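You operate a simulated robot arm through the tools that you are given. There is no shell and no other tool.

The job below is to be done with a simulated robot arm. You get a single attempt, and the scene is never put back.

TASK
Change the cartridge of the white housing, zero the meter and set bar.
Fine: brown one in the red scrap bin, orange one pushed home; white button once, blue button steps.

Only the result counts: the job must be done as asked and must still hold three seconds after the hand-in. Knocking over, shifting, dropping, spilling or breaking anything else fails it.

THE ROBOT
A 7-joint arm with a two-finger parallel gripper, fixed in place. Base frame: the origin is at the foot of the arm, x ahead of it, y to its left, z up. Lengths are in cm, angles in rad, forces in N, time in s.
With the tool pointing down near the work surface it reaches from about 30 to 70 cm from the base axis. Its first joint turns from -1.152 to 1.152 rad. Payload 1.57 kg.
The TCP is the grasp point between the finger pads, 3 cm short of the fingertips. In the tool frame z runs along the fingers and y along their closing line. The gripper opens to 11 cm. The fingers are 2.4 cm wide and 1.2 cm thick; the gripper's body (4.8 by 11.2 cm) begins 7.8 cm behind the TCP.
Orientation is that of the tool frame in the base frame, as [roll, pitch, yaw] about the fixed x, y, z axes, in that order (R = Rz(yaw) Ry(pitch) Rx(roll)). With the fingers straight down and closing along the base's y, the tool's x points along the base's -x, its y along +y and its z along -z.

THE INTERFACE
- The arm moves only by the tool apply_moves. Its argument "targets" is a list of rows, each an object of numbers (a shift or turn left out is 0, a gripper value left out holds the last): "tx", "ty", "tz": the shift along the base's x, y, z in cm; "ax", "ay", "az": the turn, a rotation vector about the base's x, y, z in rad; "grip": the finger opening in cm, from 0 to 11. In form: [{"tx": .., "ty": .., "tz": .., "ax": .., "ay": .., "az": .., "grip": ..}, ...]. A call has 1 to 20 rows; each row is the pose to reach, as a shift and turn from the pose commanded when the call began. A row lasts 0.2 s, in which the tool goes at most 5 cm and 0.15 rad; a call with a longer step from one row to the next is refused whole, and so is a gripper value outside its range. A pose out of reach is approached as far as the arm can. The call stops where the force on the tool passes 40 N (or 10 N more than at its start, if that is more) or the arm is blocked; 0.2 s more then pass. Each finger travels about 10.8 cm/s and halts on what it meets, pressing with about 29 N; the grip force reading is that of the motor and also rises with nothing between the fingers. The clock runs only during rows and for 0.2 s after the last one: add rows that repeat a pose to give the fingers time. The reply holds the time, the measured pose of the TCP, the force on the tool along the base axes, the opening and the grip force, in the units named above and with some noise, with the torque about the TCP (base axes, N m) and any sound that the robot's microphone picked up.
- Cameras (640 x 400 px; columns grow to the right, rows downward): "scene" is fixed at [16.04, -38.5, 141.12]; the picture's right is [0.72, -0.69, 0.00], its down [-0.30, -0.31, -0.90] and it looks along [0.63, 0.65, -0.43] (base axes); focal length 214 px, centre (320, 200). "wrist" rides on the gripper at [7, 1.6, -14.1] in the tool frame; the picture's right is [-0.23, 0.97, 0.00], its down [-0.86, -0.20, -0.48] and it looks along [-0.47, -0.11, 0.88] (tool axes); focal length 222 px, centre (320, 200).
- capture(camera): a new picture of that camera. It takes no simulated time.
- probe_pixels(camera, pixels): for up to 12 pixels [column, row] of the newest picture of that camera ("zoom" is the newest enlarged one), the place [x, y, z] in the base frame of the surface seen there, good to about 0.2 cm, but the place of the scene camera against the robot may be out by one fixed shift of up to 1.8 cm in any direction. It takes no simulated time.
- enlarge(camera, box): a new picture of the part [left, top, right, bottom] of that camera's present view, enlarged. It takes no simulated time.
- finish_job(): hands the job in; it is judged then, once.

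Leave the gripper open and the arm clear of the work at the hand-in unless told otherwise.

The tools are called after "Request:" by a JSON object that holds its "method" and its "body". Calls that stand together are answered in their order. apply_moves: Moves the arm, as the interface text tells. Its arguments: {"type":"object","properties":{"targets":{"type":"array"}},"required":["targets"]} The other tools are called the same way: capture (camera) takes a picture; probe_pixels (camera, pixels) gives the place of the surface under pixels of a picture; enlarge (camera, box) takes an enlarged picture of a part of a camera's view; finish_job () hands the job in.

At the start:

```text
time: 0.0
position: [32.07, -16.52, 132.27]
ee_rot: [3.14, 0.002, 3.142]
force: [-0.9, -0.4, -0.8]
moment: [0.02, 0.02, -0.01]
gripper_width: 10.99
finger_force: 0.0
```

scene: 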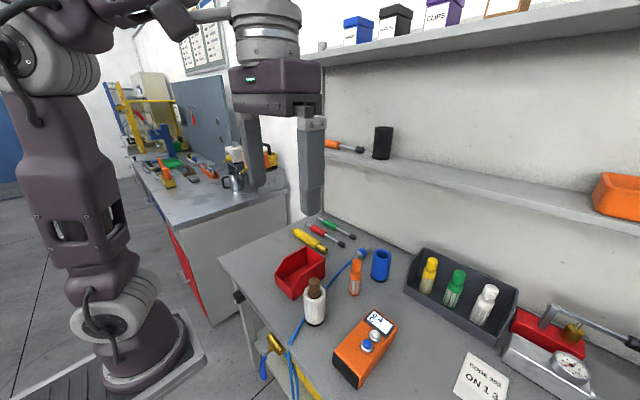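
wrist: 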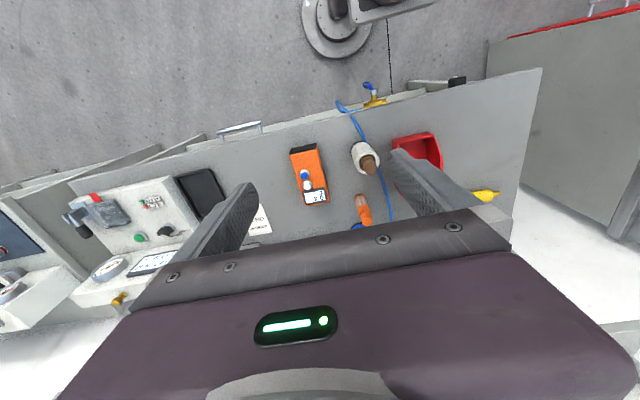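

I see the white housing with a brown cartridge around scene (315,300), an orange cartridge at (355,277), a red bin at (300,272), and an orange meter at (365,347). I'll take enlarged pictures for detail.

Request:
{"method": "enlarge", "body": {"camera": "scene", "box": [260, 230, 420, 390]}}

Request:
{"method": "enlarge", "body": {"camera": "wrist", "box": [260, 110, 460, 250]}}

```text
2.50 times, centred on (340, 310) of scene
```

zoom: 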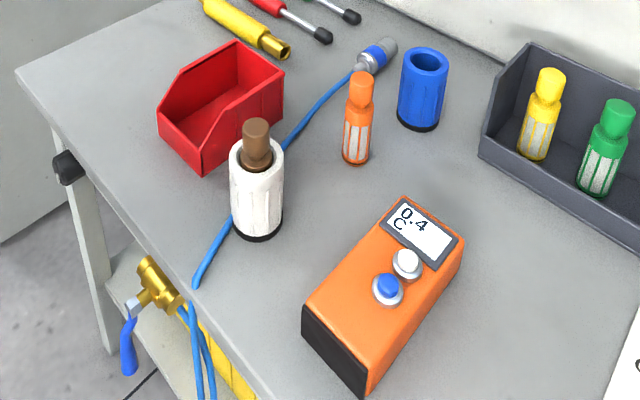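

```text
2.86 times, centred on (360, 180) of wrist
```

zoom: 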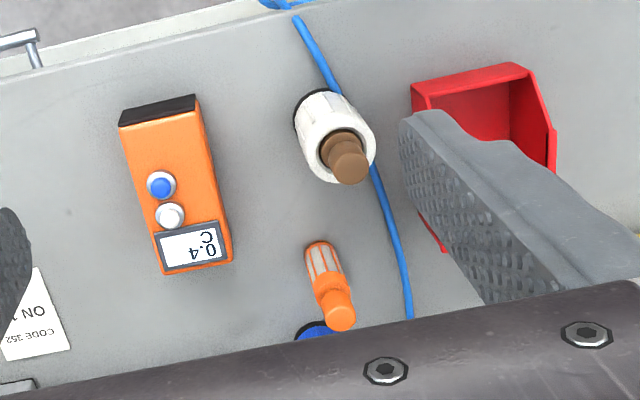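

The meter shows "0.4 C". Now I'll probe the objects in the wrist zoom (housing rim, brown top, orange cartridge, meter buttons, bin, bench).

Request:
{"method": "probe_pixels", "body": {"camera": "zoom", "pixels": [[352, 168], [343, 137], [320, 98], [368, 130], [303, 145], [340, 318], [320, 250], [161, 185], [171, 215], [250, 130], [190, 245], [480, 110]]}}

Request:
{"method": "probe_pixels", "body": {"camera": "scene", "pixels": [[315, 283], [315, 315], [355, 262], [356, 290], [368, 345], [374, 335], [381, 321], [300, 272], [303, 288], [323, 252], [380, 257], [345, 365]]}}

```text
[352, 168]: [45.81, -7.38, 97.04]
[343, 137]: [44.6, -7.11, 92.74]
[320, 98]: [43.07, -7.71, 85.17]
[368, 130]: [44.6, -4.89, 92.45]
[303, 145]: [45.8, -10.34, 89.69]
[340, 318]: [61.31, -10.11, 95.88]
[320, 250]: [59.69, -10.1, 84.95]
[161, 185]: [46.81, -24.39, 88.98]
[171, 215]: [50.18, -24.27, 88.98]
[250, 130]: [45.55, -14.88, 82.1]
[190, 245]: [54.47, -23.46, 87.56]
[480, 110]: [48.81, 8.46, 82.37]
```

```text
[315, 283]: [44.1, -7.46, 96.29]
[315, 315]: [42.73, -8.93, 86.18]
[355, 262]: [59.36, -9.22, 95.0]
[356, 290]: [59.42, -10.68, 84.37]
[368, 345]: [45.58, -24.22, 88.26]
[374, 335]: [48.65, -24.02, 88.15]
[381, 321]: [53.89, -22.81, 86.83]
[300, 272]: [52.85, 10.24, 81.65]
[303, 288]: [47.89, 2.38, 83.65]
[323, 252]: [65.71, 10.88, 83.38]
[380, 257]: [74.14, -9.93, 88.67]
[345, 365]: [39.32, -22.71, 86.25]
```

Bench top is about z=82.1, the housing rim z≈92.6, and the brown top ≈97 at about (45.4,-7.2). The scene camera reads about (-1.1,+0.1,-0.7) off. Next I move above the housing for a closer look.

Request:
{"method": "apply_moves", "body": {"targets": [{"tx": 1.6, "ty": 1.15, "tz": -2.5}, {"tx": 3.2, "ty": 2.3, "tz": -5}, {"tx": 4.8, "ty": 3.45, "tz": -7.5}, {"tx": 6.4, "ty": 4.6, "tz": -10}, {"tx": 8, "ty": 5.75, "tz": -12.5}, {"tx": 9.6, "ty": 6.9, "tz": -15}, {"tx": 11.2, "ty": 8.05, "tz": -17.5}, {"tx": 13.2, "ty": 9.2, "tz": -20}, {"tx": 13.2, "ty": 9.2, "tz": -20}]}}

Request:
{"method": "capture", "body": {"camera": "wrist"}}

Request:
{"method": "capture", "body": {"camera": "scene"}}

```text
time: 2.0
position: [45.23, -7.4, 112.19]
ee_rot: [-3.141, 0.0, 3.14]
force: [0.3, 0.3, 0.3]
moment: [0.02, 0.01, -0.01]
gripper_width: 11.0
finger_force: 0.1
```

```text
taken
```

wrist: 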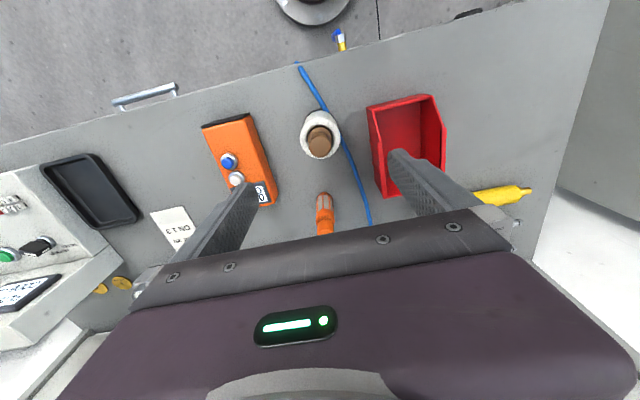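

```text
taken
```

scene: 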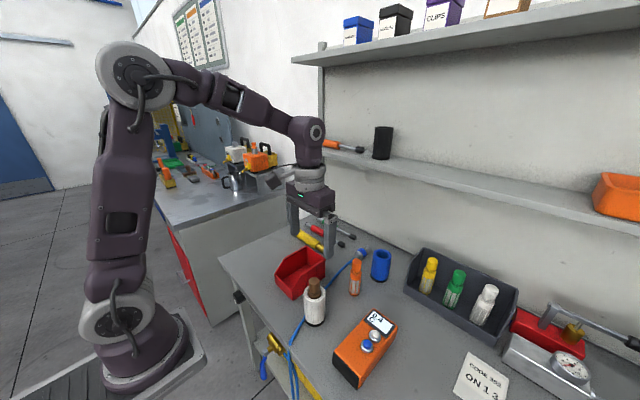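

The gripper is above the housing. I'll enlarge the wrist view around the housing (320,135) and the others.

Request:
{"method": "enlarge", "body": {"camera": "wrist", "box": [270, 90, 370, 190]}}

```text
4.00 times, centred on (320, 140) of wrist
```

zoom: 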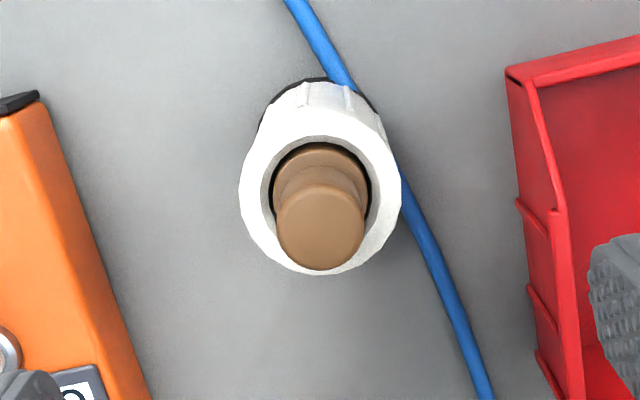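

Request:
{"method": "probe_pixels", "body": {"camera": "zoom", "pixels": [[320, 228], [282, 228], [358, 228], [320, 195], [320, 262], [320, 155], [320, 139], [250, 200], [392, 200], [275, 190], [367, 185], [300, 95]]}}

Request:
{"method": "probe_pixels", "body": {"camera": "wrist", "pixels": [[325, 228], [325, 212], [316, 215], [333, 215], [324, 198], [375, 110], [425, 97], [445, 130], [405, 130], [385, 190], [390, 150], [435, 160]]}}

```text
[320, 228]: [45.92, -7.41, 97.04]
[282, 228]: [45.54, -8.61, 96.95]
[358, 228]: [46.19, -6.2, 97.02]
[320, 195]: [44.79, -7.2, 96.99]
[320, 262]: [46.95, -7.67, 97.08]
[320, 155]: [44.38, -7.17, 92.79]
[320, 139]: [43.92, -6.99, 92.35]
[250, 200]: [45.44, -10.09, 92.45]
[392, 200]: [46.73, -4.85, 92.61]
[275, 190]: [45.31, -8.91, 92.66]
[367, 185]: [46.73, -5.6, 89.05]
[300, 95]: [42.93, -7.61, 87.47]
```

```text
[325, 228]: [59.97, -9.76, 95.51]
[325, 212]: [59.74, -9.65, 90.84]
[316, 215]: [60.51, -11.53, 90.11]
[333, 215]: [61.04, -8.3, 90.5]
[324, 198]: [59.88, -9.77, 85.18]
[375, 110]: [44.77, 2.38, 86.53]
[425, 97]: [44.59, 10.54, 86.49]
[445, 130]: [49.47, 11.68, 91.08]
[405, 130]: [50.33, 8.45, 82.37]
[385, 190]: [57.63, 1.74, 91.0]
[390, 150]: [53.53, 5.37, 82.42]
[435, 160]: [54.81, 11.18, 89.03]
```

The brown knob centre is about (45.9,-7.4) with its top at z 97. I'll take a closer look at the cartridge shapes and bin from the scene camera.

Request:
{"method": "enlarge", "body": {"camera": "scene", "box": [295, 240, 375, 330]}}

Request:
{"method": "enlarge", "body": {"camera": "wrist", "box": [350, 80, 460, 210]}}

```text
4.44 times, centred on (335, 285) of scene
```

zoom: 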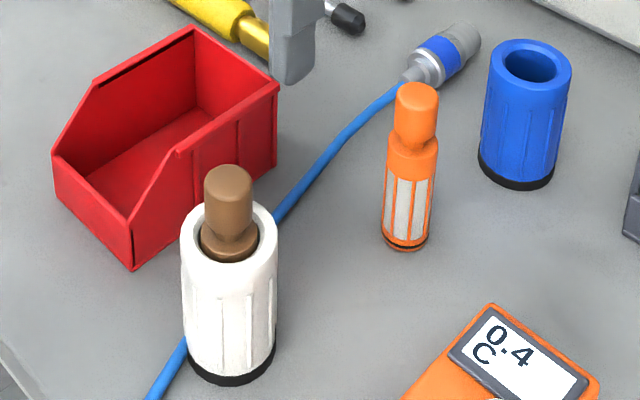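

```text
3.08 times, centred on (405, 145) of wrist
```

zoom: 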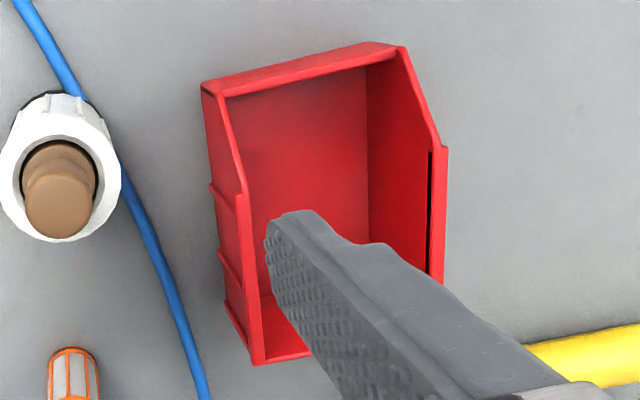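

The handle is a knob about 2.6 cm wide with a neck below it; the fingers will fit on it with tips just above the rim. I'll lower to TCP z≈96.4 over (45.9,-7.42) with 5 cm opening, then look.

Request:
{"method": "apply_moves", "body": {"targets": [{"tx": 0.65, "ty": -0.05, "tz": -3, "grip": 5}, {"tx": 0.65, "ty": -0.05, "tz": -6, "grip": 5}, {"tx": 0.65, "ty": -0.05, "tz": -9, "grip": 5}, {"tx": 0.65, "ty": -0.05, "tz": -12, "grip": 5}, {"tx": 0.65, "ty": -0.05, "tz": -14, "grip": 5}, {"tx": 0.65, "ty": -0.05, "tz": -15, "grip": 5}, {"tx": 0.65, "ty": -0.05, "tz": -15.8, "grip": 5}, {"tx": 0.65, "ty": -0.05, "tz": -15.8, "grip": 5}]}}

Request:
{"method": "capture", "body": {"camera": "wrist"}}

Request:
{"method": "enlarge", "body": {"camera": "scene", "box": [275, 230, 375, 330]}}

```text
time: 3.8
position: [45.8, -7.37, 96.51]
ee_rot: [3.14, -0.001, 3.141]
force: [-0.6, 0.3, 0.6]
moment: [0.01, 0.0, -0.01]
gripper_width: 5.02
finger_force: 0.0
```

```text
taken
```

wrist: 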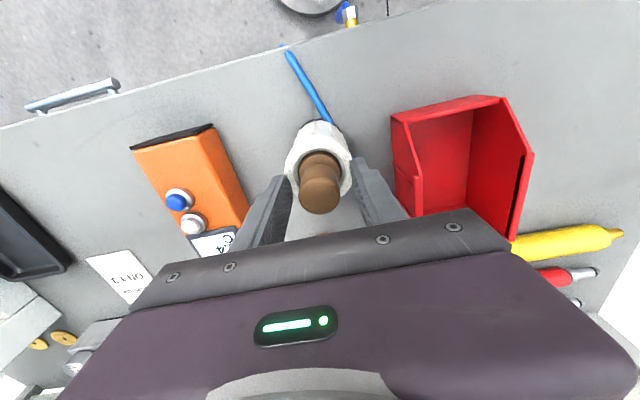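

```text
4.00 times, centred on (325, 280) of scene
```

zoom: 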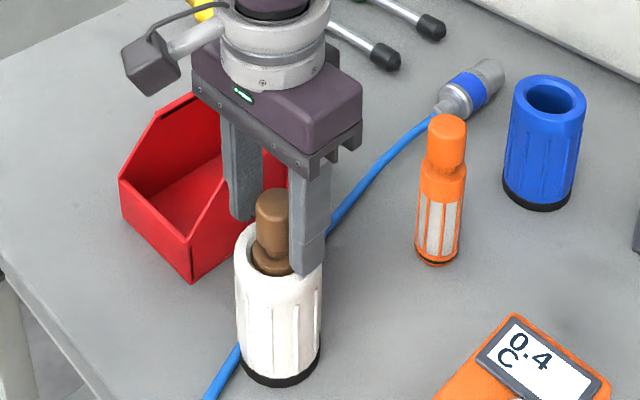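

The fingers straddle the brown knob, tips just above the rim. I'll check centring in a wrist enlargement.

Request:
{"method": "enlarge", "body": {"camera": "wrist", "box": [260, 110, 400, 230]}}

Request:
{"method": "probe_pixels", "body": {"camera": "wrist", "pixels": [[319, 197], [303, 190], [335, 190], [319, 185], [319, 210]]}}

```text
3.33 times, centred on (330, 170) of wrist
```

zoom: 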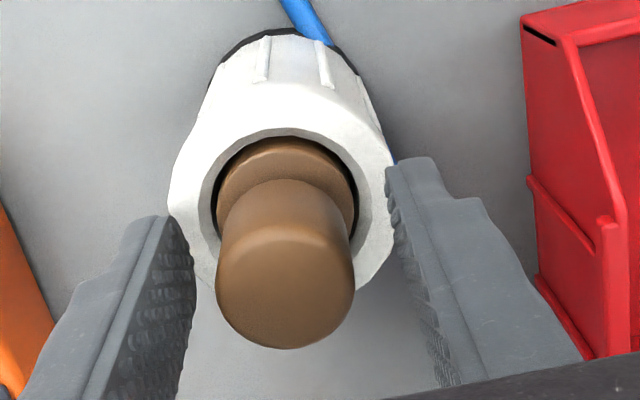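

```text
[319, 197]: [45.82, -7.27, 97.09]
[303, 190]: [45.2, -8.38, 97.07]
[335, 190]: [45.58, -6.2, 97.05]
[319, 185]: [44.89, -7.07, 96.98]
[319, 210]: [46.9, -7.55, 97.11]
```

The knob is well centred (45.85,-7.3). I'll close the fingers on it without moving.

Request:
{"method": "apply_moves", "body": {"targets": [{"grip": 1.5}, {"grip": 1.5}, {"grip": 1.5}, {"grip": 1.5}]}}

```text
time: 4.8
position: [46.04, -7.39, 96.47]
ee_rot: [3.14, 0.0, -3.141]
force: [0.5, -0.6, 0.2]
moment: [-0.01, 0.02, -0.02]
gripper_width: 2.93
finger_force: 29.4
```

The fingers hold the knob (2.93 cm, 29 N). I'll lift slowly 1.5 cm and watch the force.

Request:
{"method": "apply_moves", "body": {"targets": [{"tz": 0.3}, {"tz": 0.6}, {"tz": 0.9}, {"tz": 1.2}, {"tz": 1.5}, {"tz": 1.5}]}}

Request:
{"method": "enlarge", "body": {"camera": "scene", "box": [275, 230, 375, 330]}}

```text
time: 6.2
position: [45.88, -7.48, 98.0]
ee_rot: [3.142, 0.0, -3.141]
force: [0.0, -0.4, -2.4]
moment: [0.01, -0.01, 0.02]
gripper_width: 2.9
finger_force: 29.2
```

```text
4.00 times, centred on (325, 280) of scene
```

zoom: 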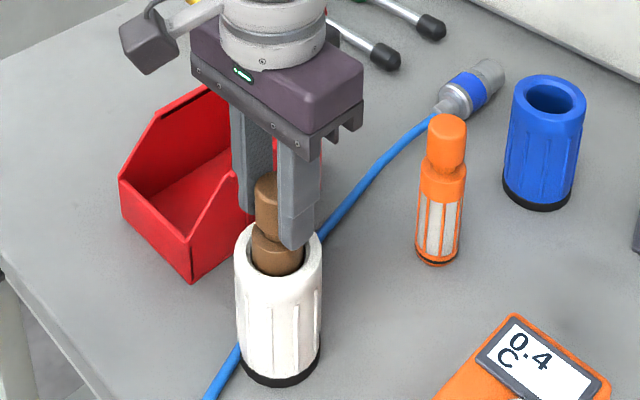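

The housing stays put while the cartridge slides out. I'll continue straight up by 12.5 cm.

Request:
{"method": "apply_moves", "body": {"targets": [{"tz": 1}, {"tz": 2}, {"tz": 3.2}, {"tz": 4.4}, {"tz": 5.6}, {"tz": 6.8}, {"tz": 8}, {"tz": 9.2}, {"tz": 10.4}, {"tz": 11.5}, {"tz": 12.5}, {"tz": 12.5}]}}

Request:
{"method": "capture", "body": {"camera": "scene"}}

Request:
{"method": "capture", "body": {"camera": "wrist"}}

```text
time: 8.8
position: [45.82, -7.49, 110.6]
ee_rot: [3.141, 0.0, 3.139]
force: [0.6, 0.0, -0.7]
moment: [0.01, 0.03, -0.03]
gripper_width: 2.92
finger_force: 28.9
```

```text
taken
```

scene: 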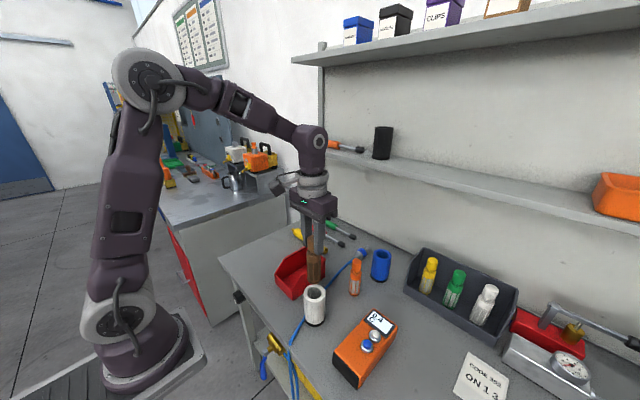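

```text
taken
```

wrist: 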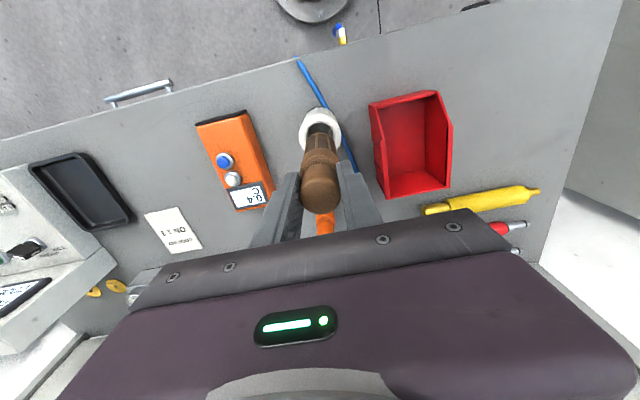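

The cartridge is out. I'll enlarge to check that its bottom clears, and probe the bin's extents.

Request:
{"method": "enlarge", "body": {"camera": "scene", "box": [265, 220, 375, 330]}}

Request:
{"method": "probe_pixels", "body": {"camera": "wrist", "pixels": [[372, 106], [437, 92], [452, 126], [450, 186], [387, 197], [382, 150], [395, 115], [425, 110], [425, 160], [400, 165], [410, 180], [415, 135]]}}

Request:
{"method": "enlarge", "body": {"camera": "wrist", "box": [280, 80, 470, 220]}}

```text
3.64 times, centred on (320, 275) of scene
```

zoom: 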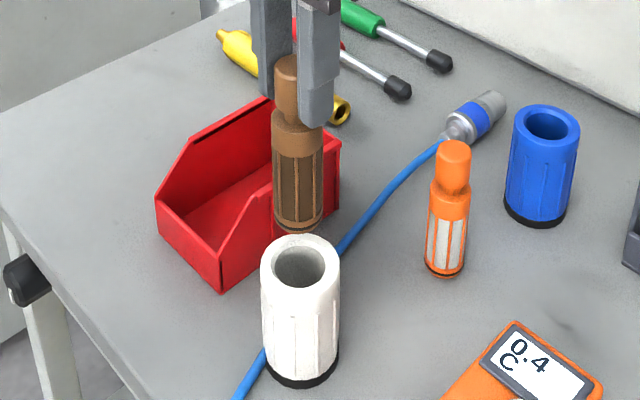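

```text
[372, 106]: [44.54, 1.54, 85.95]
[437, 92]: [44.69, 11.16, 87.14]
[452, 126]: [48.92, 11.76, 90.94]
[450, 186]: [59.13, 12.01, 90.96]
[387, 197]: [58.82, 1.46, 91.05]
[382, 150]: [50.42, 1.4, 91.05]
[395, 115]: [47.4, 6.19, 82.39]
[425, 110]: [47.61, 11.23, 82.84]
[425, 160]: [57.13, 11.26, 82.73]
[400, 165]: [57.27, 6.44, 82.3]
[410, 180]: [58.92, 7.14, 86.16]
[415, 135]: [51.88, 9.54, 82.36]
```

```text
2.86 times, centred on (375, 150) of wrist
```

zoom: 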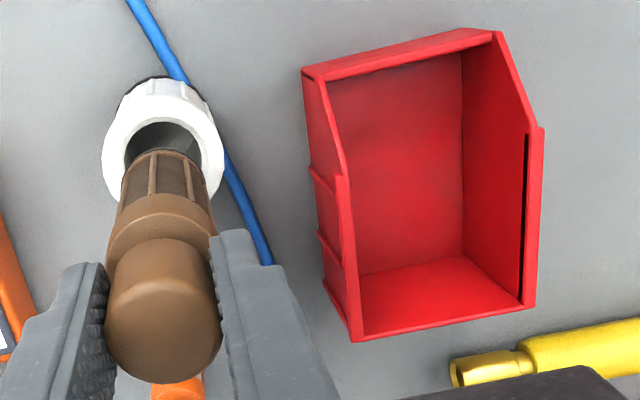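

The bin's inside spans x≈45–59, y≈1.9–11.5 with floor at z≈82.4, and the cartridge bottom (~97) clears its walls (91). I'll carry it to (52,6.7) and lower it most of the way.

Request:
{"method": "apply_moves", "body": {"targets": [{"tx": 0.8, "ty": 1.8}, {"tx": 1.6, "ty": 3.6}, {"tx": 2.4, "ty": 5.4}, {"tx": 3.2, "ty": 7.2}, {"tx": 4, "ty": 9}, {"tx": 4.8, "ty": 10.8}, {"tx": 5.6, "ty": 12.6}, {"tx": 6.2, "ty": 14.1}, {"tx": 6.2, "ty": 14.1}, {"tx": 6.2, "ty": 14.1, "tz": -2}, {"tx": 6.2, "ty": 14.1, "tz": -4}, {"tx": 6.2, "ty": 14.1, "tz": -6}, {"tx": 6.2, "ty": 14.1, "tz": -8}, {"tx": 6.2, "ty": 14.1, "tz": -10}, {"tx": 6.2, "ty": 14.1, "tz": -11.5}, {"tx": 6.2, "ty": 14.1, "tz": -12.5}, {"tx": 6.2, "ty": 14.1, "tz": -13}, {"tx": 6.2, "ty": 14.1, "tz": -13}]}}

Request:
{"method": "enlarge", "body": {"camera": "scene", "box": [255, 210, 375, 330]}}

Request:
{"method": "capture", "body": {"camera": "wrist"}}

```text
time: 12.6
position: [52.02, 6.72, 97.51]
ee_rot: [-3.142, 0.001, -3.141]
force: [0.2, 0.8, -0.9]
moment: [-0.01, 0.01, 0.01]
gripper_width: 2.9
finger_force: 28.8
```

```text
3.33 times, centred on (315, 270) of scene
```

zoom: 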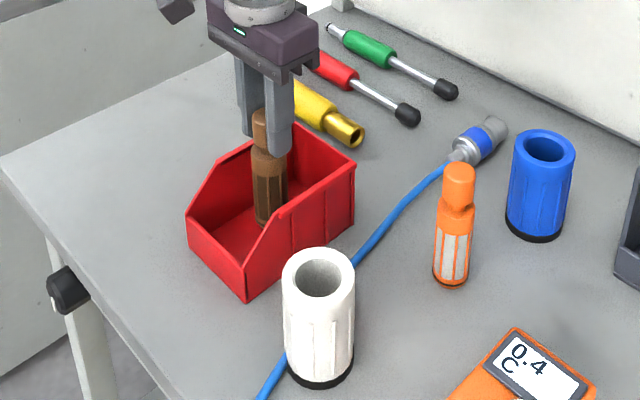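

```text
taken
```

wrist: 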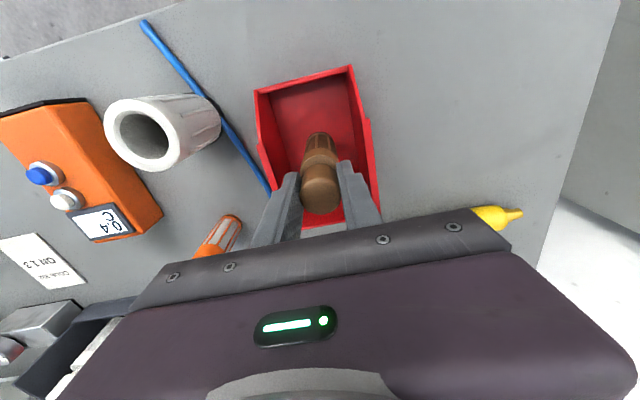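

The cartridge is inside the bin, with its bottom about 1.8 cm above the floor. I'll lower 1.6 cm in small steps and read the force.

Request:
{"method": "apply_moves", "body": {"targets": [{"tz": -0.4}, {"tz": -0.8}, {"tz": -1.1}, {"tz": -1.4}, {"tz": -1.6}, {"tz": -1.6}]}}

Request:
{"method": "enlarge", "body": {"camera": "wrist", "box": [250, 60, 400, 230]}}

```text
time: 14.0
position: [52.12, 6.7, 95.84]
ee_rot: [3.141, -0.001, -3.139]
force: [0.1, -0.4, -1.4]
moment: [0.0, -0.01, 0.0]
gripper_width: 2.91
finger_force: 28.8
```

```text
2.35 times, centred on (325, 145) of wrist
```

zoom: 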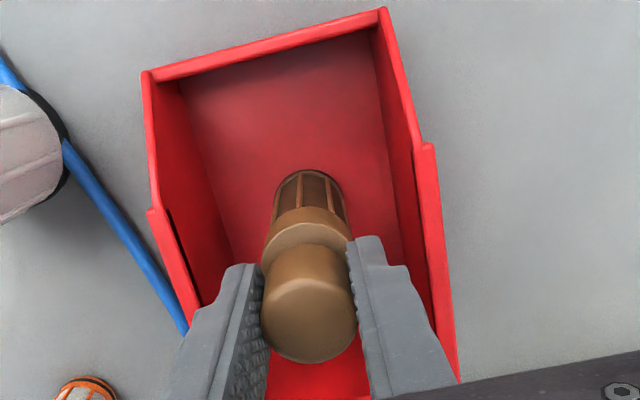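

No contact yet. I'll go down in 0.1 cm steps.

Request:
{"method": "apply_moves", "body": {"targets": [{"tz": -0.1}, {"tz": -0.2}, {"tz": -0.2}]}}

```text
time: 14.8
position: [52.0, 6.65, 95.7]
ee_rot: [3.141, 0.001, 3.141]
force: [0.1, 0.0, 2.3]
moment: [-0.09, 0.08, -0.01]
gripper_width: 2.94
finger_force: 29.3
```

Force turned to +2.3 N upward: first touch. I'll go 0.1 cm more to seat it.

Request:
{"method": "apply_moves", "body": {"targets": [{"tz": -0.05}, {"tz": -0.1}, {"tz": -0.1}]}}

```text
time: 15.6
position: [52.01, 6.7, 95.63]
ee_rot: [3.14, 0.002, 3.141]
force: [-2.4, -0.9, 20.9]
moment: [-0.34, 0.11, -0.06]
gripper_width: 2.91
finger_force: 28.9
```

Firm contact at 21 N. I'll back off 0.1 cm and open to 5 cm.

Request:
{"method": "apply_moves", "body": {"targets": [{"tz": 0.08}, {"tz": 0.08, "grip": 3.1}, {"tz": 0.08, "grip": 3.5}, {"tz": 0.08, "grip": 4.2}, {"tz": 0.08, "grip": 5}, {"tz": 0.08, "grip": 5}]}}

Request:
{"method": "enlarge", "body": {"camera": "wrist", "box": [250, 60, 400, 230]}}

Request:
{"method": "enlarge", "body": {"camera": "scene", "box": [255, 210, 375, 330]}}

```text
time: 17.0
position: [52.02, 6.58, 95.71]
ee_rot: [3.141, -0.001, -3.141]
force: [-0.5, 0.1, 0.0]
moment: [-0.03, 0.01, -0.02]
gripper_width: 5.01
finger_force: 0.2
```

```text
2.35 times, centred on (325, 145) of wrist
```

zoom: 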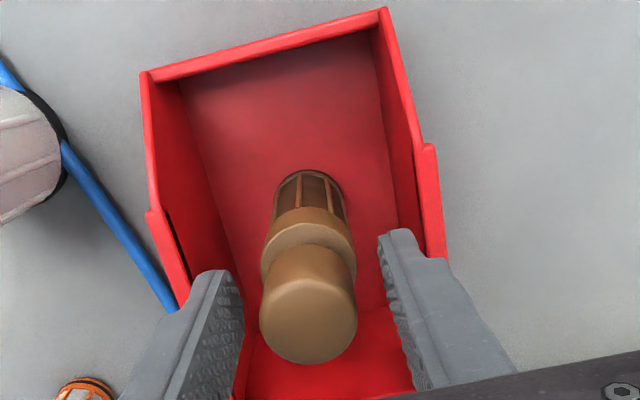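

```text
3.33 times, centred on (315, 270) of scene
```

zoom: 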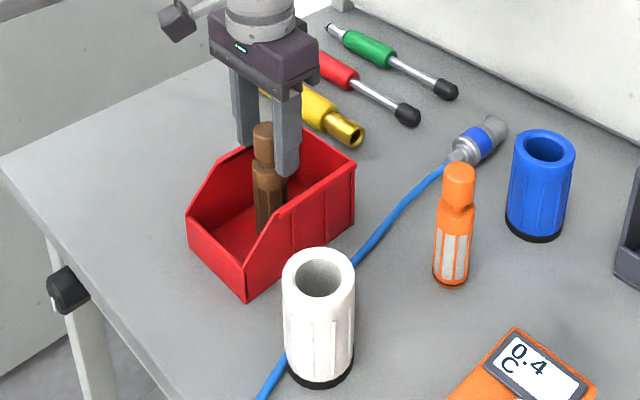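

The brown cartridge stands in the bin on its own. I'll rise straight up, then move over the orange cartridge near (61,-10).

Request:
{"method": "apply_moves", "body": {"targets": [{"tz": 1}, {"tz": 2.5}, {"tz": 5}, {"tz": 8}, {"tz": 11}, {"tz": 14}, {"tx": 1.5, "ty": -3, "tz": 14}, {"tx": 3, "ty": -6, "tz": 14}, {"tx": 4.5, "ty": -9, "tz": 14}, {"tx": 6, "ty": -12, "tz": 14}, {"tx": 7.5, "ty": -14.5, "tz": 14}, {"tx": 9, "ty": -16.6, "tz": 14}, {"tx": 9, "ty": -16.6, "tz": 14}]}}

Request:
{"method": "capture", "body": {"camera": "wrist"}}

Request:
{"method": "capture", "body": {"camera": "scene"}}

```text
time: 19.8
position: [61.1, -10.12, 109.82]
ee_rot: [-3.141, -0.001, -3.141]
force: [-0.1, 0.0, -0.4]
moment: [0.01, -0.01, 0.02]
gripper_width: 5.01
finger_force: 0.2
```

```text
taken
```

wrist: 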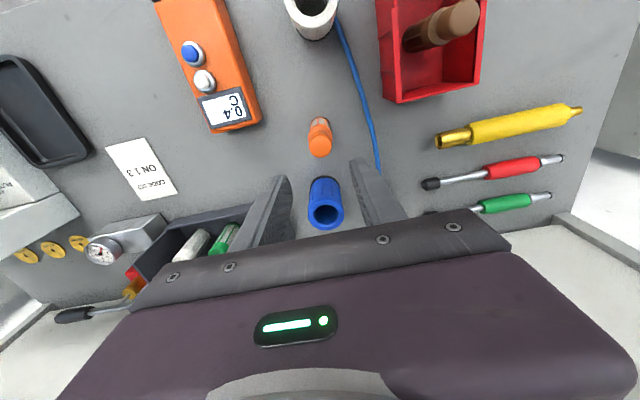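

```text
taken
```

scene: 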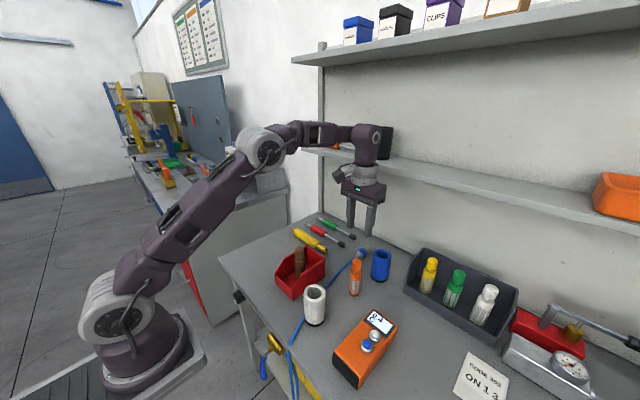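

The brown cartridge stands in the bin. I'll enlarge the wrist view of the orange cartridge (320,137), and probe it along with the shelf edge.

Request:
{"method": "enlarge", "body": {"camera": "wrist", "box": [285, 100, 365, 170]}}

Request:
{"method": "probe_pixels", "body": {"camera": "wrist", "pixels": [[320, 147], [309, 147], [331, 147], [320, 138], [320, 156], [320, 120], [325, 215], [325, 180], [311, 8], [455, 15]]}}

Request:
{"method": "probe_pixels", "body": {"camera": "scene", "pixels": [[340, 158], [400, 168], [430, 173], [430, 160], [380, 264]]}}

```text
5.71 times, centred on (325, 135) of wrist
```

zoom: 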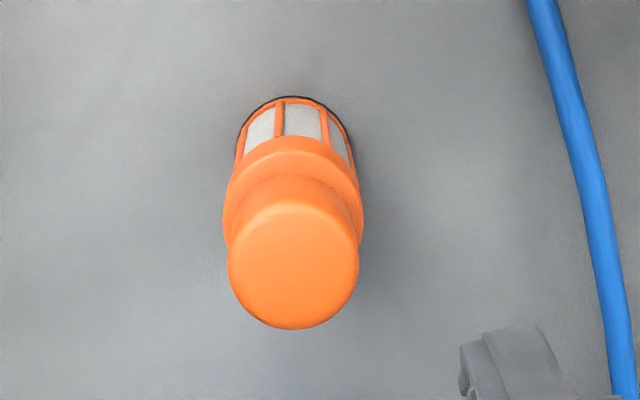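

```text
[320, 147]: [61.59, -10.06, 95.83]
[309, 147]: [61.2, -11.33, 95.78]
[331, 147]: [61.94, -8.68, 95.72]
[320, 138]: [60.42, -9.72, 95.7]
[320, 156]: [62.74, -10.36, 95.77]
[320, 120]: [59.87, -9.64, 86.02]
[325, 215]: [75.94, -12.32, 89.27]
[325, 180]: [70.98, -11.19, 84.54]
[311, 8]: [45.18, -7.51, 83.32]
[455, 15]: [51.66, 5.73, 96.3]
```

```text
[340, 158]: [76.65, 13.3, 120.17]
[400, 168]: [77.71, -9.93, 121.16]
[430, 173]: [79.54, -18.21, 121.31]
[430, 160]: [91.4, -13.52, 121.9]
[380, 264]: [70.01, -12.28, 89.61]
```

The orange knob centre is (61.55,-10.05) with top at z 95.8; the empty housing's inner floor is at z≈83.3, so home means the orange top at about 97. I'll lower over the orange to TCP z≈95.3.

Request:
{"method": "apply_moves", "body": {"targets": [{"tx": 0.48, "ty": -0.1, "tz": -3}, {"tx": 0.48, "ty": -0.1, "tz": -6}, {"tx": 0.48, "ty": -0.1, "tz": -9}, {"tx": 0.48, "ty": -0.1, "tz": -11.5}, {"tx": 0.48, "ty": -0.1, "tz": -13}, {"tx": 0.48, "ty": -0.1, "tz": -14}, {"tx": 0.48, "ty": -0.1, "tz": -14.35}, {"tx": 0.48, "ty": -0.1, "tz": -14.35}]}}

Request:
{"method": "capture", "body": {"camera": "wrist"}}

Request:
{"method": "enlarge", "body": {"camera": "wrist", "box": [260, 110, 400, 230]}}

Request:
{"method": "probe_pixels", "body": {"camera": "wrist", "pixels": [[319, 197], [303, 190], [335, 190], [319, 185], [319, 210]]}}

```text
time: 21.6
position: [61.44, -9.95, 95.31]
ee_rot: [3.141, 0.001, 3.14]
force: [0.1, -0.7, 1.3]
moment: [-0.01, -0.01, 0.01]
gripper_width: 5.03
finger_force: 0.0
```

```text
taken
```

wrist: 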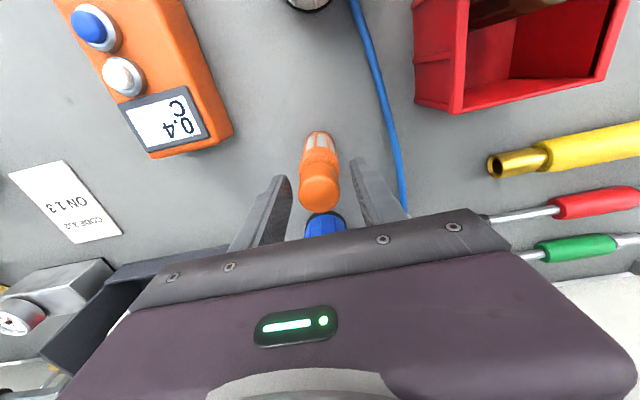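

```text
3.33 times, centred on (330, 170) of wrist
```

zoom: 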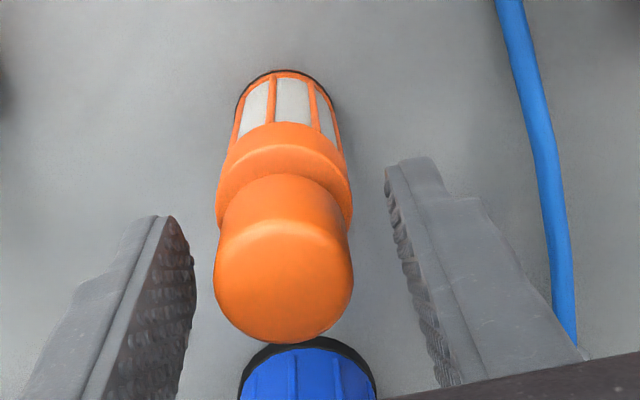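

```text
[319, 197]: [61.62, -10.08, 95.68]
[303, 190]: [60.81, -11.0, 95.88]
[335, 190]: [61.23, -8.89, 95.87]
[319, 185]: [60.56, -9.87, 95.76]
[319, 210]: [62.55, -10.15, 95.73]
```

The fingers straddle the orange knob, centred. I'll close.

Request:
{"method": "apply_moves", "body": {"targets": [{"grip": 4}, {"grip": 3}, {"grip": 1.5}, {"grip": 1.5}, {"grip": 1.5}]}}

```text
time: 22.8
position: [61.68, -10.04, 95.19]
ee_rot: [3.141, 0.0, 3.141]
force: [-0.9, 0.4, 1.0]
moment: [0.15, -0.01, 0.0]
gripper_width: 2.89
finger_force: 29.2
```

Gripped (2.89 cm). I'll lift straight up 15 cm.

Request:
{"method": "apply_moves", "body": {"targets": [{"tz": 0.5}, {"tz": 1.5}, {"tz": 3}, {"tz": 5}, {"tz": 7}, {"tz": 9}, {"tz": 11}, {"tz": 13}, {"tz": 15}, {"tz": 15}]}}

Request:
{"method": "capture", "body": {"camera": "wrist"}}

Request:
{"method": "capture", "body": {"camera": "scene"}}

```text
time: 25.0
position: [61.54, -10.06, 110.24]
ee_rot: [-3.141, 0.0, 3.142]
force: [-0.1, -0.8, -0.9]
moment: [0.01, 0.03, -0.01]
gripper_width: 2.89
finger_force: 28.7
```

```text
taken
```

wrist: 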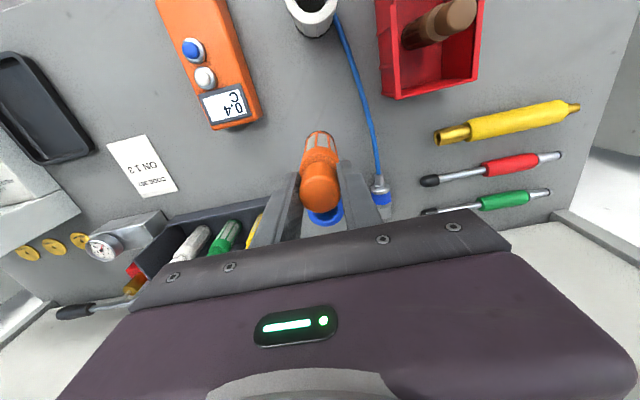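

```text
taken
```

scene: 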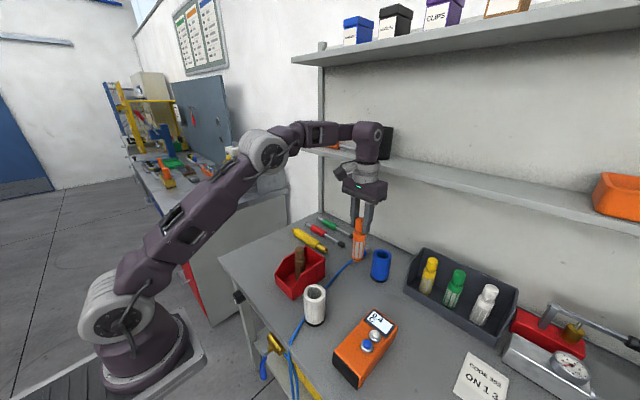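

The orange is lifted. I'll move partway toward the housing (TCP ≈ (53.5,-8.7)) so the wrist camera sees the empty bore.

Request:
{"method": "apply_moves", "body": {"targets": [{"tx": -2, "ty": 0.3}, {"tx": -4, "ty": 0.6}, {"tx": -6, "ty": 1}, {"tx": -8, "ty": 1.35}, {"tx": -8, "ty": 1.35}]}}

Request:
{"method": "capture", "body": {"camera": "wrist"}}

Request:
{"method": "enlarge", "body": {"camera": "wrist", "box": [270, 20, 370, 120]}}

```text
time: 26.2
position: [53.55, -8.75, 110.28]
ee_rot: [3.141, 0.002, -3.142]
force: [-0.5, -0.5, -0.5]
moment: [-0.03, -0.02, -0.01]
gripper_width: 2.92
finger_force: 29.1
```

```text
taken
```

wrist: 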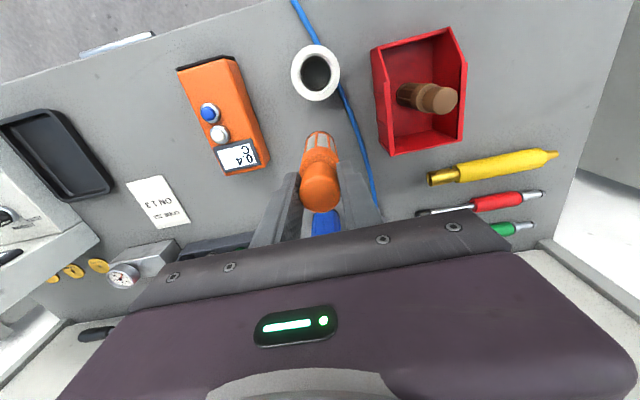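

```text
4.00 times, centred on (320, 70) of wrist
```

zoom: 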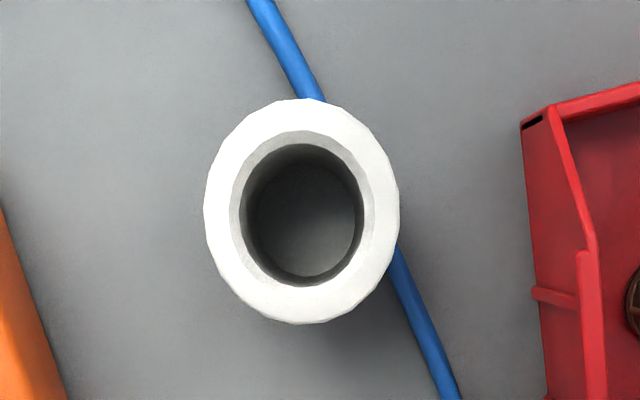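

The empty bore is clearly visible with a chamfered mouth. I'll probe opposite rim points and the inner floor.

Request:
{"method": "probe_pixels", "body": {"camera": "zoom", "pixels": [[214, 205], [390, 205], [302, 107], [302, 314], [232, 205], [376, 205], [302, 125], [302, 292], [240, 140], [362, 280], [240, 275], [365, 140]]}}

Request:
{"method": "probe_pixels", "body": {"camera": "wrist", "pixels": [[318, 82], [318, 76], [321, 190], [321, 205], [302, 190], [338, 190], [319, 170], [319, 140]]}}

```text
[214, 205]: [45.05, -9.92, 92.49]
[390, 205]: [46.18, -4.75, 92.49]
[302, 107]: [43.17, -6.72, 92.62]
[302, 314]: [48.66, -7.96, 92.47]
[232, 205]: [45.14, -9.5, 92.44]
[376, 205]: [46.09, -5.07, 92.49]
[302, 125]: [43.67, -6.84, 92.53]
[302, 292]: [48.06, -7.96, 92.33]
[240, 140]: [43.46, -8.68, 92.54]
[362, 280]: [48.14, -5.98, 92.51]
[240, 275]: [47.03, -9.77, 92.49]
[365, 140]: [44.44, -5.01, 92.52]
```

```text
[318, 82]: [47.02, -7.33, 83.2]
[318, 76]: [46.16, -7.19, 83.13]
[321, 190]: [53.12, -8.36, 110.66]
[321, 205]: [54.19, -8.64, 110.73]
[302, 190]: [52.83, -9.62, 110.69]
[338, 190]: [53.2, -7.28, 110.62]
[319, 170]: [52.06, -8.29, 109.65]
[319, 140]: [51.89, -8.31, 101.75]
```

The housing axis is about (45.87,-7.36), rim z≈92.5, floor ≈83.2. I'll move the cartridge above it and lower until its bottom is about 1 cm above the rim.

Request:
{"method": "apply_moves", "body": {"targets": [{"tx": -2, "ty": 0.35}, {"tx": -4, "ty": 0.7}, {"tx": -6, "ty": 1.05}, {"tx": -7.67, "ty": 1.33}, {"tx": -7.67, "ty": 1.33}, {"tx": -7.67, "ty": 1.33, "tz": -1.5}, {"tx": -7.67, "ty": 1.33, "tz": -3}, {"tx": -7.67, "ty": 1.33, "tz": -3.6}, {"tx": -7.67, "ty": 1.33, "tz": -3.6}]}}

Request:
{"method": "capture", "body": {"camera": "wrist"}}

Request:
{"method": "enlarge", "body": {"camera": "wrist", "box": [260, 90, 380, 220]}}

Request:
{"method": "enlarge", "body": {"camera": "scene", "box": [275, 240, 365, 330]}}

```text
time: 28.2
position: [45.8, -7.36, 106.72]
ee_rot: [-3.141, -0.001, 3.141]
force: [0.8, -0.5, -0.7]
moment: [-0.01, 0.01, -0.02]
gripper_width: 2.91
finger_force: 28.6
```

```text
taken
```

wrist: 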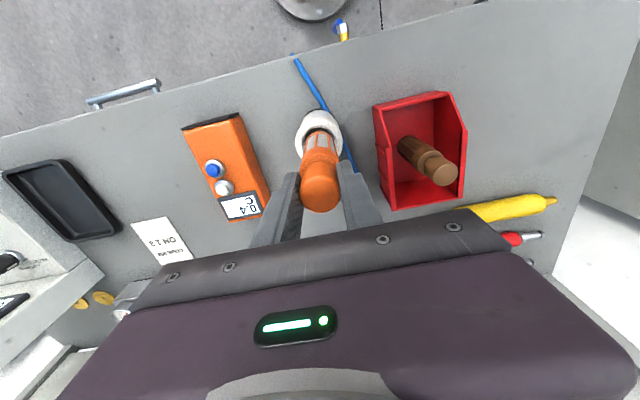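

```text
3.08 times, centred on (320, 155) of wrist
```

zoom: 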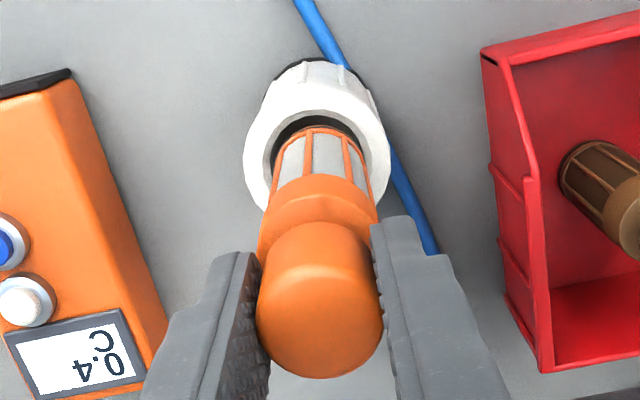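

```text
4.44 times, centred on (320, 285) of scene
```

zoom: 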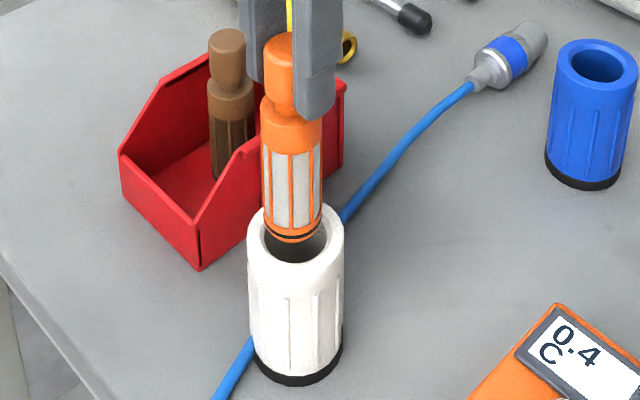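

It looks nearly aligned, but in the scene zoom the cartridge seems a few pixels left of the bore. I'll probe both there to compare.

Request:
{"method": "probe_pixels", "body": {"camera": "zoom", "pixels": [[292, 228], [268, 222], [318, 222], [292, 200], [265, 200], [319, 200], [253, 230], [341, 230], [297, 268], [264, 265], [330, 265], [300, 330]]}}

Request:
{"method": "enlarge", "body": {"camera": "scene", "box": [300, 265, 335, 305]}}

```text
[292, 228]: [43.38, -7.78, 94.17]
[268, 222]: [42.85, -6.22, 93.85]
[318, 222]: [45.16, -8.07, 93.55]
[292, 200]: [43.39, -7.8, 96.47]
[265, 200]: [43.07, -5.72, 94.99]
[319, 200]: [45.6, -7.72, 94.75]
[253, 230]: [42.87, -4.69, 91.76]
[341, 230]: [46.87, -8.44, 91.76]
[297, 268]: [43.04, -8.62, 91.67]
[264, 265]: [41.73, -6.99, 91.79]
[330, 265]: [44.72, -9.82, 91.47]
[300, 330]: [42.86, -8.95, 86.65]
```

```text
10.00 times, centred on (318, 285) of scene
```

zoom: 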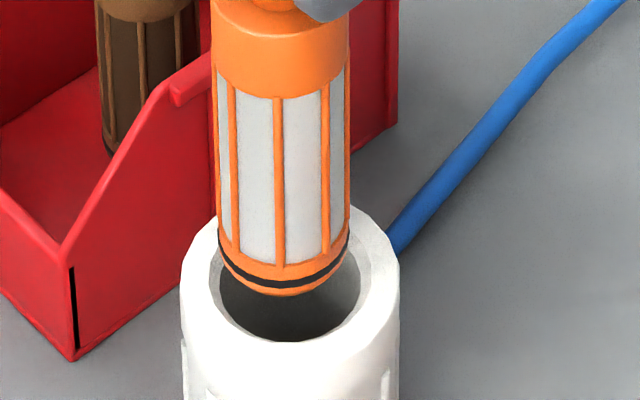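

I'll take a sharper wrist enlargement of the bore mouth to decide on a small sideways correction.

Request:
{"method": "enlarge", "body": {"camera": "wrist", "box": [290, 105, 350, 165]}}

```text
6.67 times, centred on (320, 135) of wrist
```

zoom: 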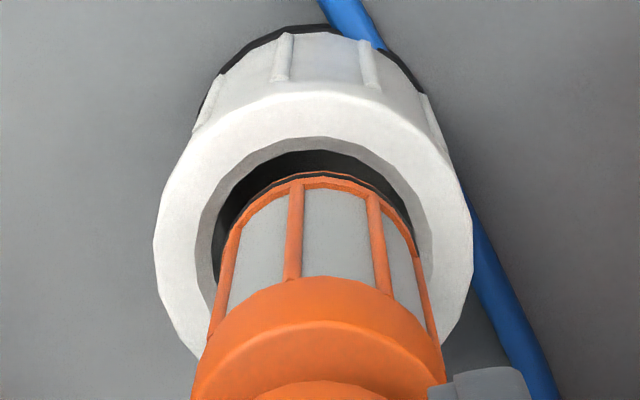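

The bore is about 0.15 cm to -y of the cartridge. I'll shift by -0.15 in y and lower 2 cm slowly, watching the forces.

Request:
{"method": "apply_moves", "body": {"targets": [{"tx": 0.03, "ty": -0.15}, {"tx": 0.03, "ty": -0.15, "tz": -0.4}, {"tx": 0.03, "ty": -0.15, "tz": -0.8}, {"tx": 0.03, "ty": -0.15, "tz": -1.2}, {"tx": 0.03, "ty": -0.15, "tz": -1.6}, {"tx": 0.03, "ty": -0.15, "tz": -2}, {"tx": 0.03, "ty": -0.15, "tz": -2}]}}

Request:
{"method": "enlarge", "body": {"camera": "wrist", "box": [280, 105, 360, 185]}}

Request:
{"method": "enlarge", "body": {"camera": "scene", "box": [300, 265, 335, 305]}}

```text
time: 29.8
position: [46.06, -7.67, 104.75]
ee_rot: [-3.141, 0.002, 3.141]
force: [-0.1, 0.0, -1.2]
moment: [-0.04, 0.02, -0.01]
gripper_width: 2.9
finger_force: 28.8
```

```text
5.00 times, centred on (320, 145) of wrist
```

zoom: 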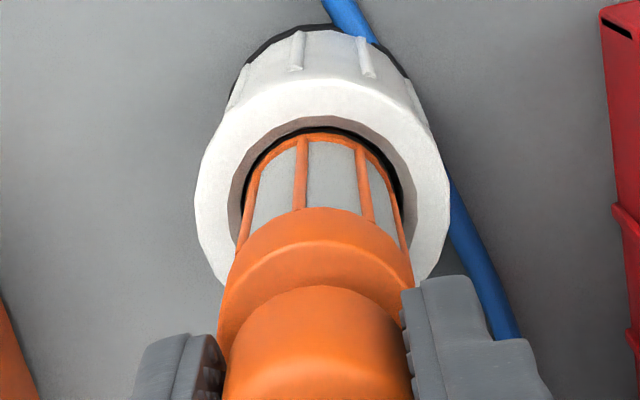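

```text
10.00 times, centred on (318, 285) of scene
```

zoom: 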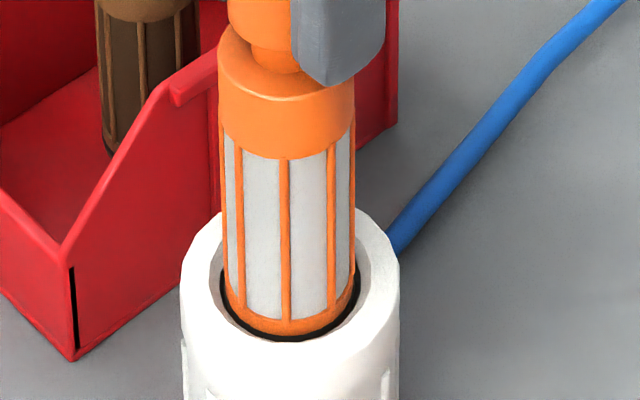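

The cartridge is entering the bore with no side force. I'll continue down 7.5 cm in half-centimetre steps.

Request:
{"method": "apply_moves", "body": {"targets": [{"tz": -0.5}, {"tz": -1}, {"tz": -1.5}, {"tz": -2}, {"tz": -2.5}, {"tz": -3}, {"tz": -3.5}, {"tz": -4}, {"tz": -4.5}, {"tz": -5}, {"tz": -5.5}, {"tz": -6}, {"tz": -6.5}, {"tz": -7}, {"tz": -7.5}, {"tz": -7.5}]}}

Request:
{"method": "enlarge", "body": {"camera": "scene", "box": [275, 240, 365, 330]}}

```text
time: 33.2
position: [45.99, -7.59, 97.22]
ee_rot: [-3.142, 0.0, 3.141]
force: [0.7, -0.8, 1.9]
moment: [-0.03, 0.0, -0.01]
gripper_width: 2.91
finger_force: 28.6
```

```text
4.44 times, centred on (320, 285) of scene
```

zoom: 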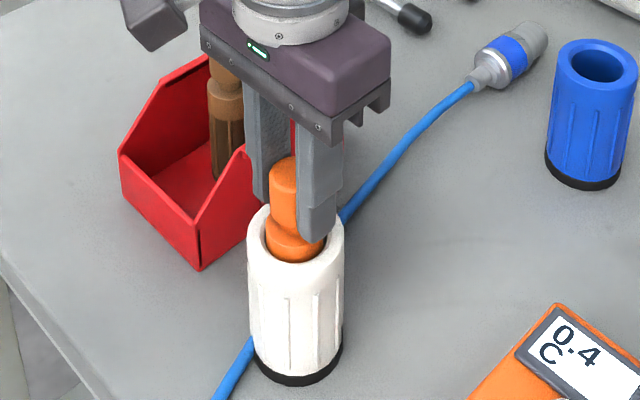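

It is nearly home, with no binding. I'll push on in 0.15 cm steps and watch for the force rise.

Request:
{"method": "apply_moves", "body": {"targets": [{"tz": -0.15}, {"tz": -0.3}, {"tz": -0.45}, {"tz": -0.6}, {"tz": -0.75}, {"tz": -0.75}]}}

```text
time: 34.6
position: [45.95, -7.43, 96.4]
ee_rot: [3.141, 0.0, -3.141]
force: [-1.7, -0.9, 11.3]
moment: [-0.14, 0.19, 0.0]
gripper_width: 2.9
finger_force: 29.1
```

Force is 11 N at TCP z 96.4, the expected home depth. I'll push a little more to make sure it's seated.

Request:
{"method": "apply_moves", "body": {"targets": [{"tz": -0.06}, {"tz": -0.12}, {"tz": -0.18}, {"tz": -0.18}]}}

```text
time: 35.6
position: [45.91, -7.57, 96.37]
ee_rot: [-3.142, 0.002, -3.141]
force: [2.8, -1.7, 18.2]
moment: [-0.32, -0.38, 0.0]
gripper_width: 2.9
finger_force: 29.5
```

Force is 18 N with little further travel. I'll check the orange's top height against the brown's earlier home height (97.0).

Request:
{"method": "capture", "body": {"camera": "wrist"}}

Request:
{"method": "probe_pixels", "body": {"camera": "wrist", "pixels": [[320, 197], [310, 195], [330, 195], [320, 205], [315, 190], [312, 130], [300, 140], [340, 140]]}}

Request:
{"method": "enlarge", "body": {"camera": "wrist", "box": [260, 110, 400, 230]}}

Request:
{"method": "enlarge", "body": {"camera": "scene", "box": [275, 240, 365, 330]}}

```text
taken
```

wrist: 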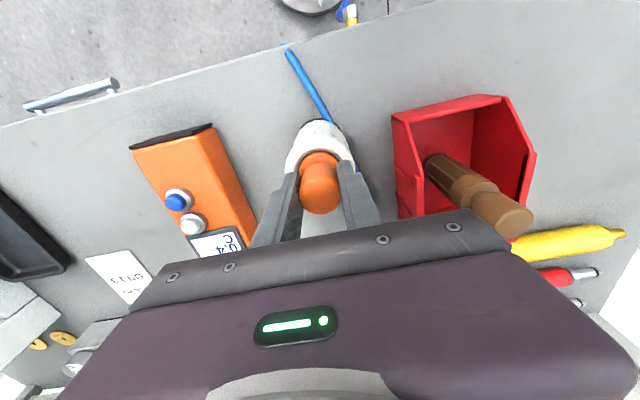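

```text
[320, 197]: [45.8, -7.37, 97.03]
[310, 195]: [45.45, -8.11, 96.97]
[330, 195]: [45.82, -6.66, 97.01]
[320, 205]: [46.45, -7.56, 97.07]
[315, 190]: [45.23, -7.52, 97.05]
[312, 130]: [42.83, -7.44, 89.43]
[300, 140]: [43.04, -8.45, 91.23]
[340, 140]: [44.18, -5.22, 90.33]
```

```text
3.33 times, centred on (330, 170) of wrist
```

zoom: 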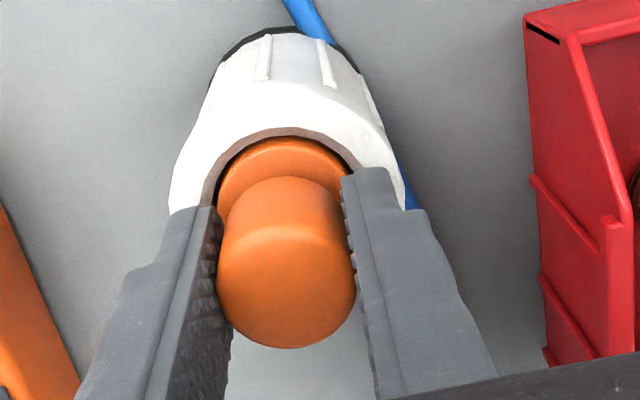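

```text
4.44 times, centred on (320, 285) of scene
```

zoom: 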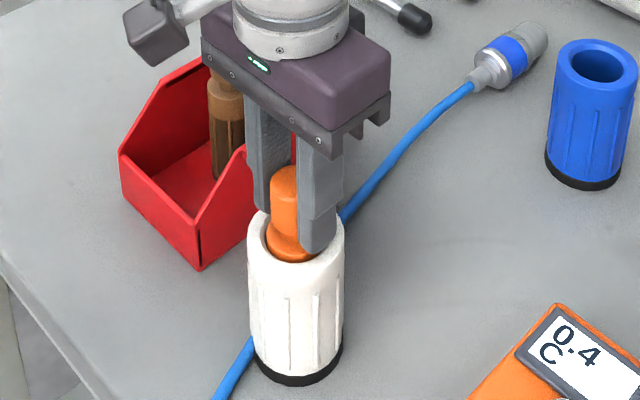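

The orange's top is at 97.03, the same as brown's when it was home. I'll press another 0.1 cm to confirm it's bottomed.

Request:
{"method": "apply_moves", "body": {"targets": [{"tz": -0.05}, {"tz": -0.1}, {"tz": -0.1}]}}

```text
time: 36.4
position: [45.86, -7.55, 96.15]
ee_rot: [3.141, 0.0, -3.14]
force: [1.7, 1.4, 18.4]
moment: [0.26, -0.14, -0.01]
gripper_width: 2.91
finger_force: 29.1
```

Force stays at 18 N while z dropped, so either the cartridge moves against friction or the fingers slip. I'll check the top height again.

Request:
{"method": "capture", "body": {"camera": "wrist"}}

Request:
{"method": "probe_pixels", "body": {"camera": "wrist", "pixels": [[320, 197], [310, 195], [330, 195], [320, 205], [315, 190], [325, 190], [315, 200], [325, 200]]}}

```text
taken
```

wrist: 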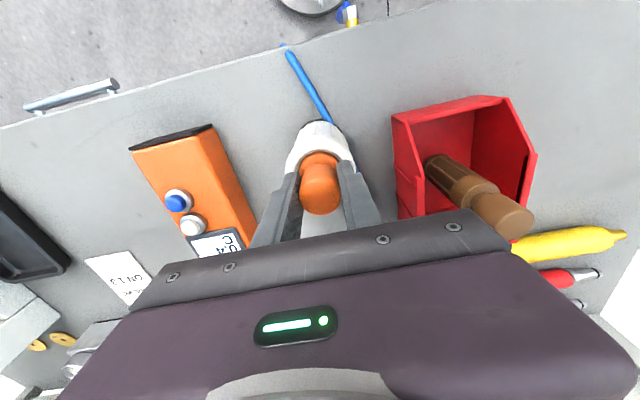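

```text
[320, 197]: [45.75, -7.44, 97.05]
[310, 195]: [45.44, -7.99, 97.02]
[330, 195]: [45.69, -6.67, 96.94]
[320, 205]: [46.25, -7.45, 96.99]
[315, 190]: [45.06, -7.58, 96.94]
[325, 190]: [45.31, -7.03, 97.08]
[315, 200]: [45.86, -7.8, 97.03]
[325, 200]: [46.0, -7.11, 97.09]
```

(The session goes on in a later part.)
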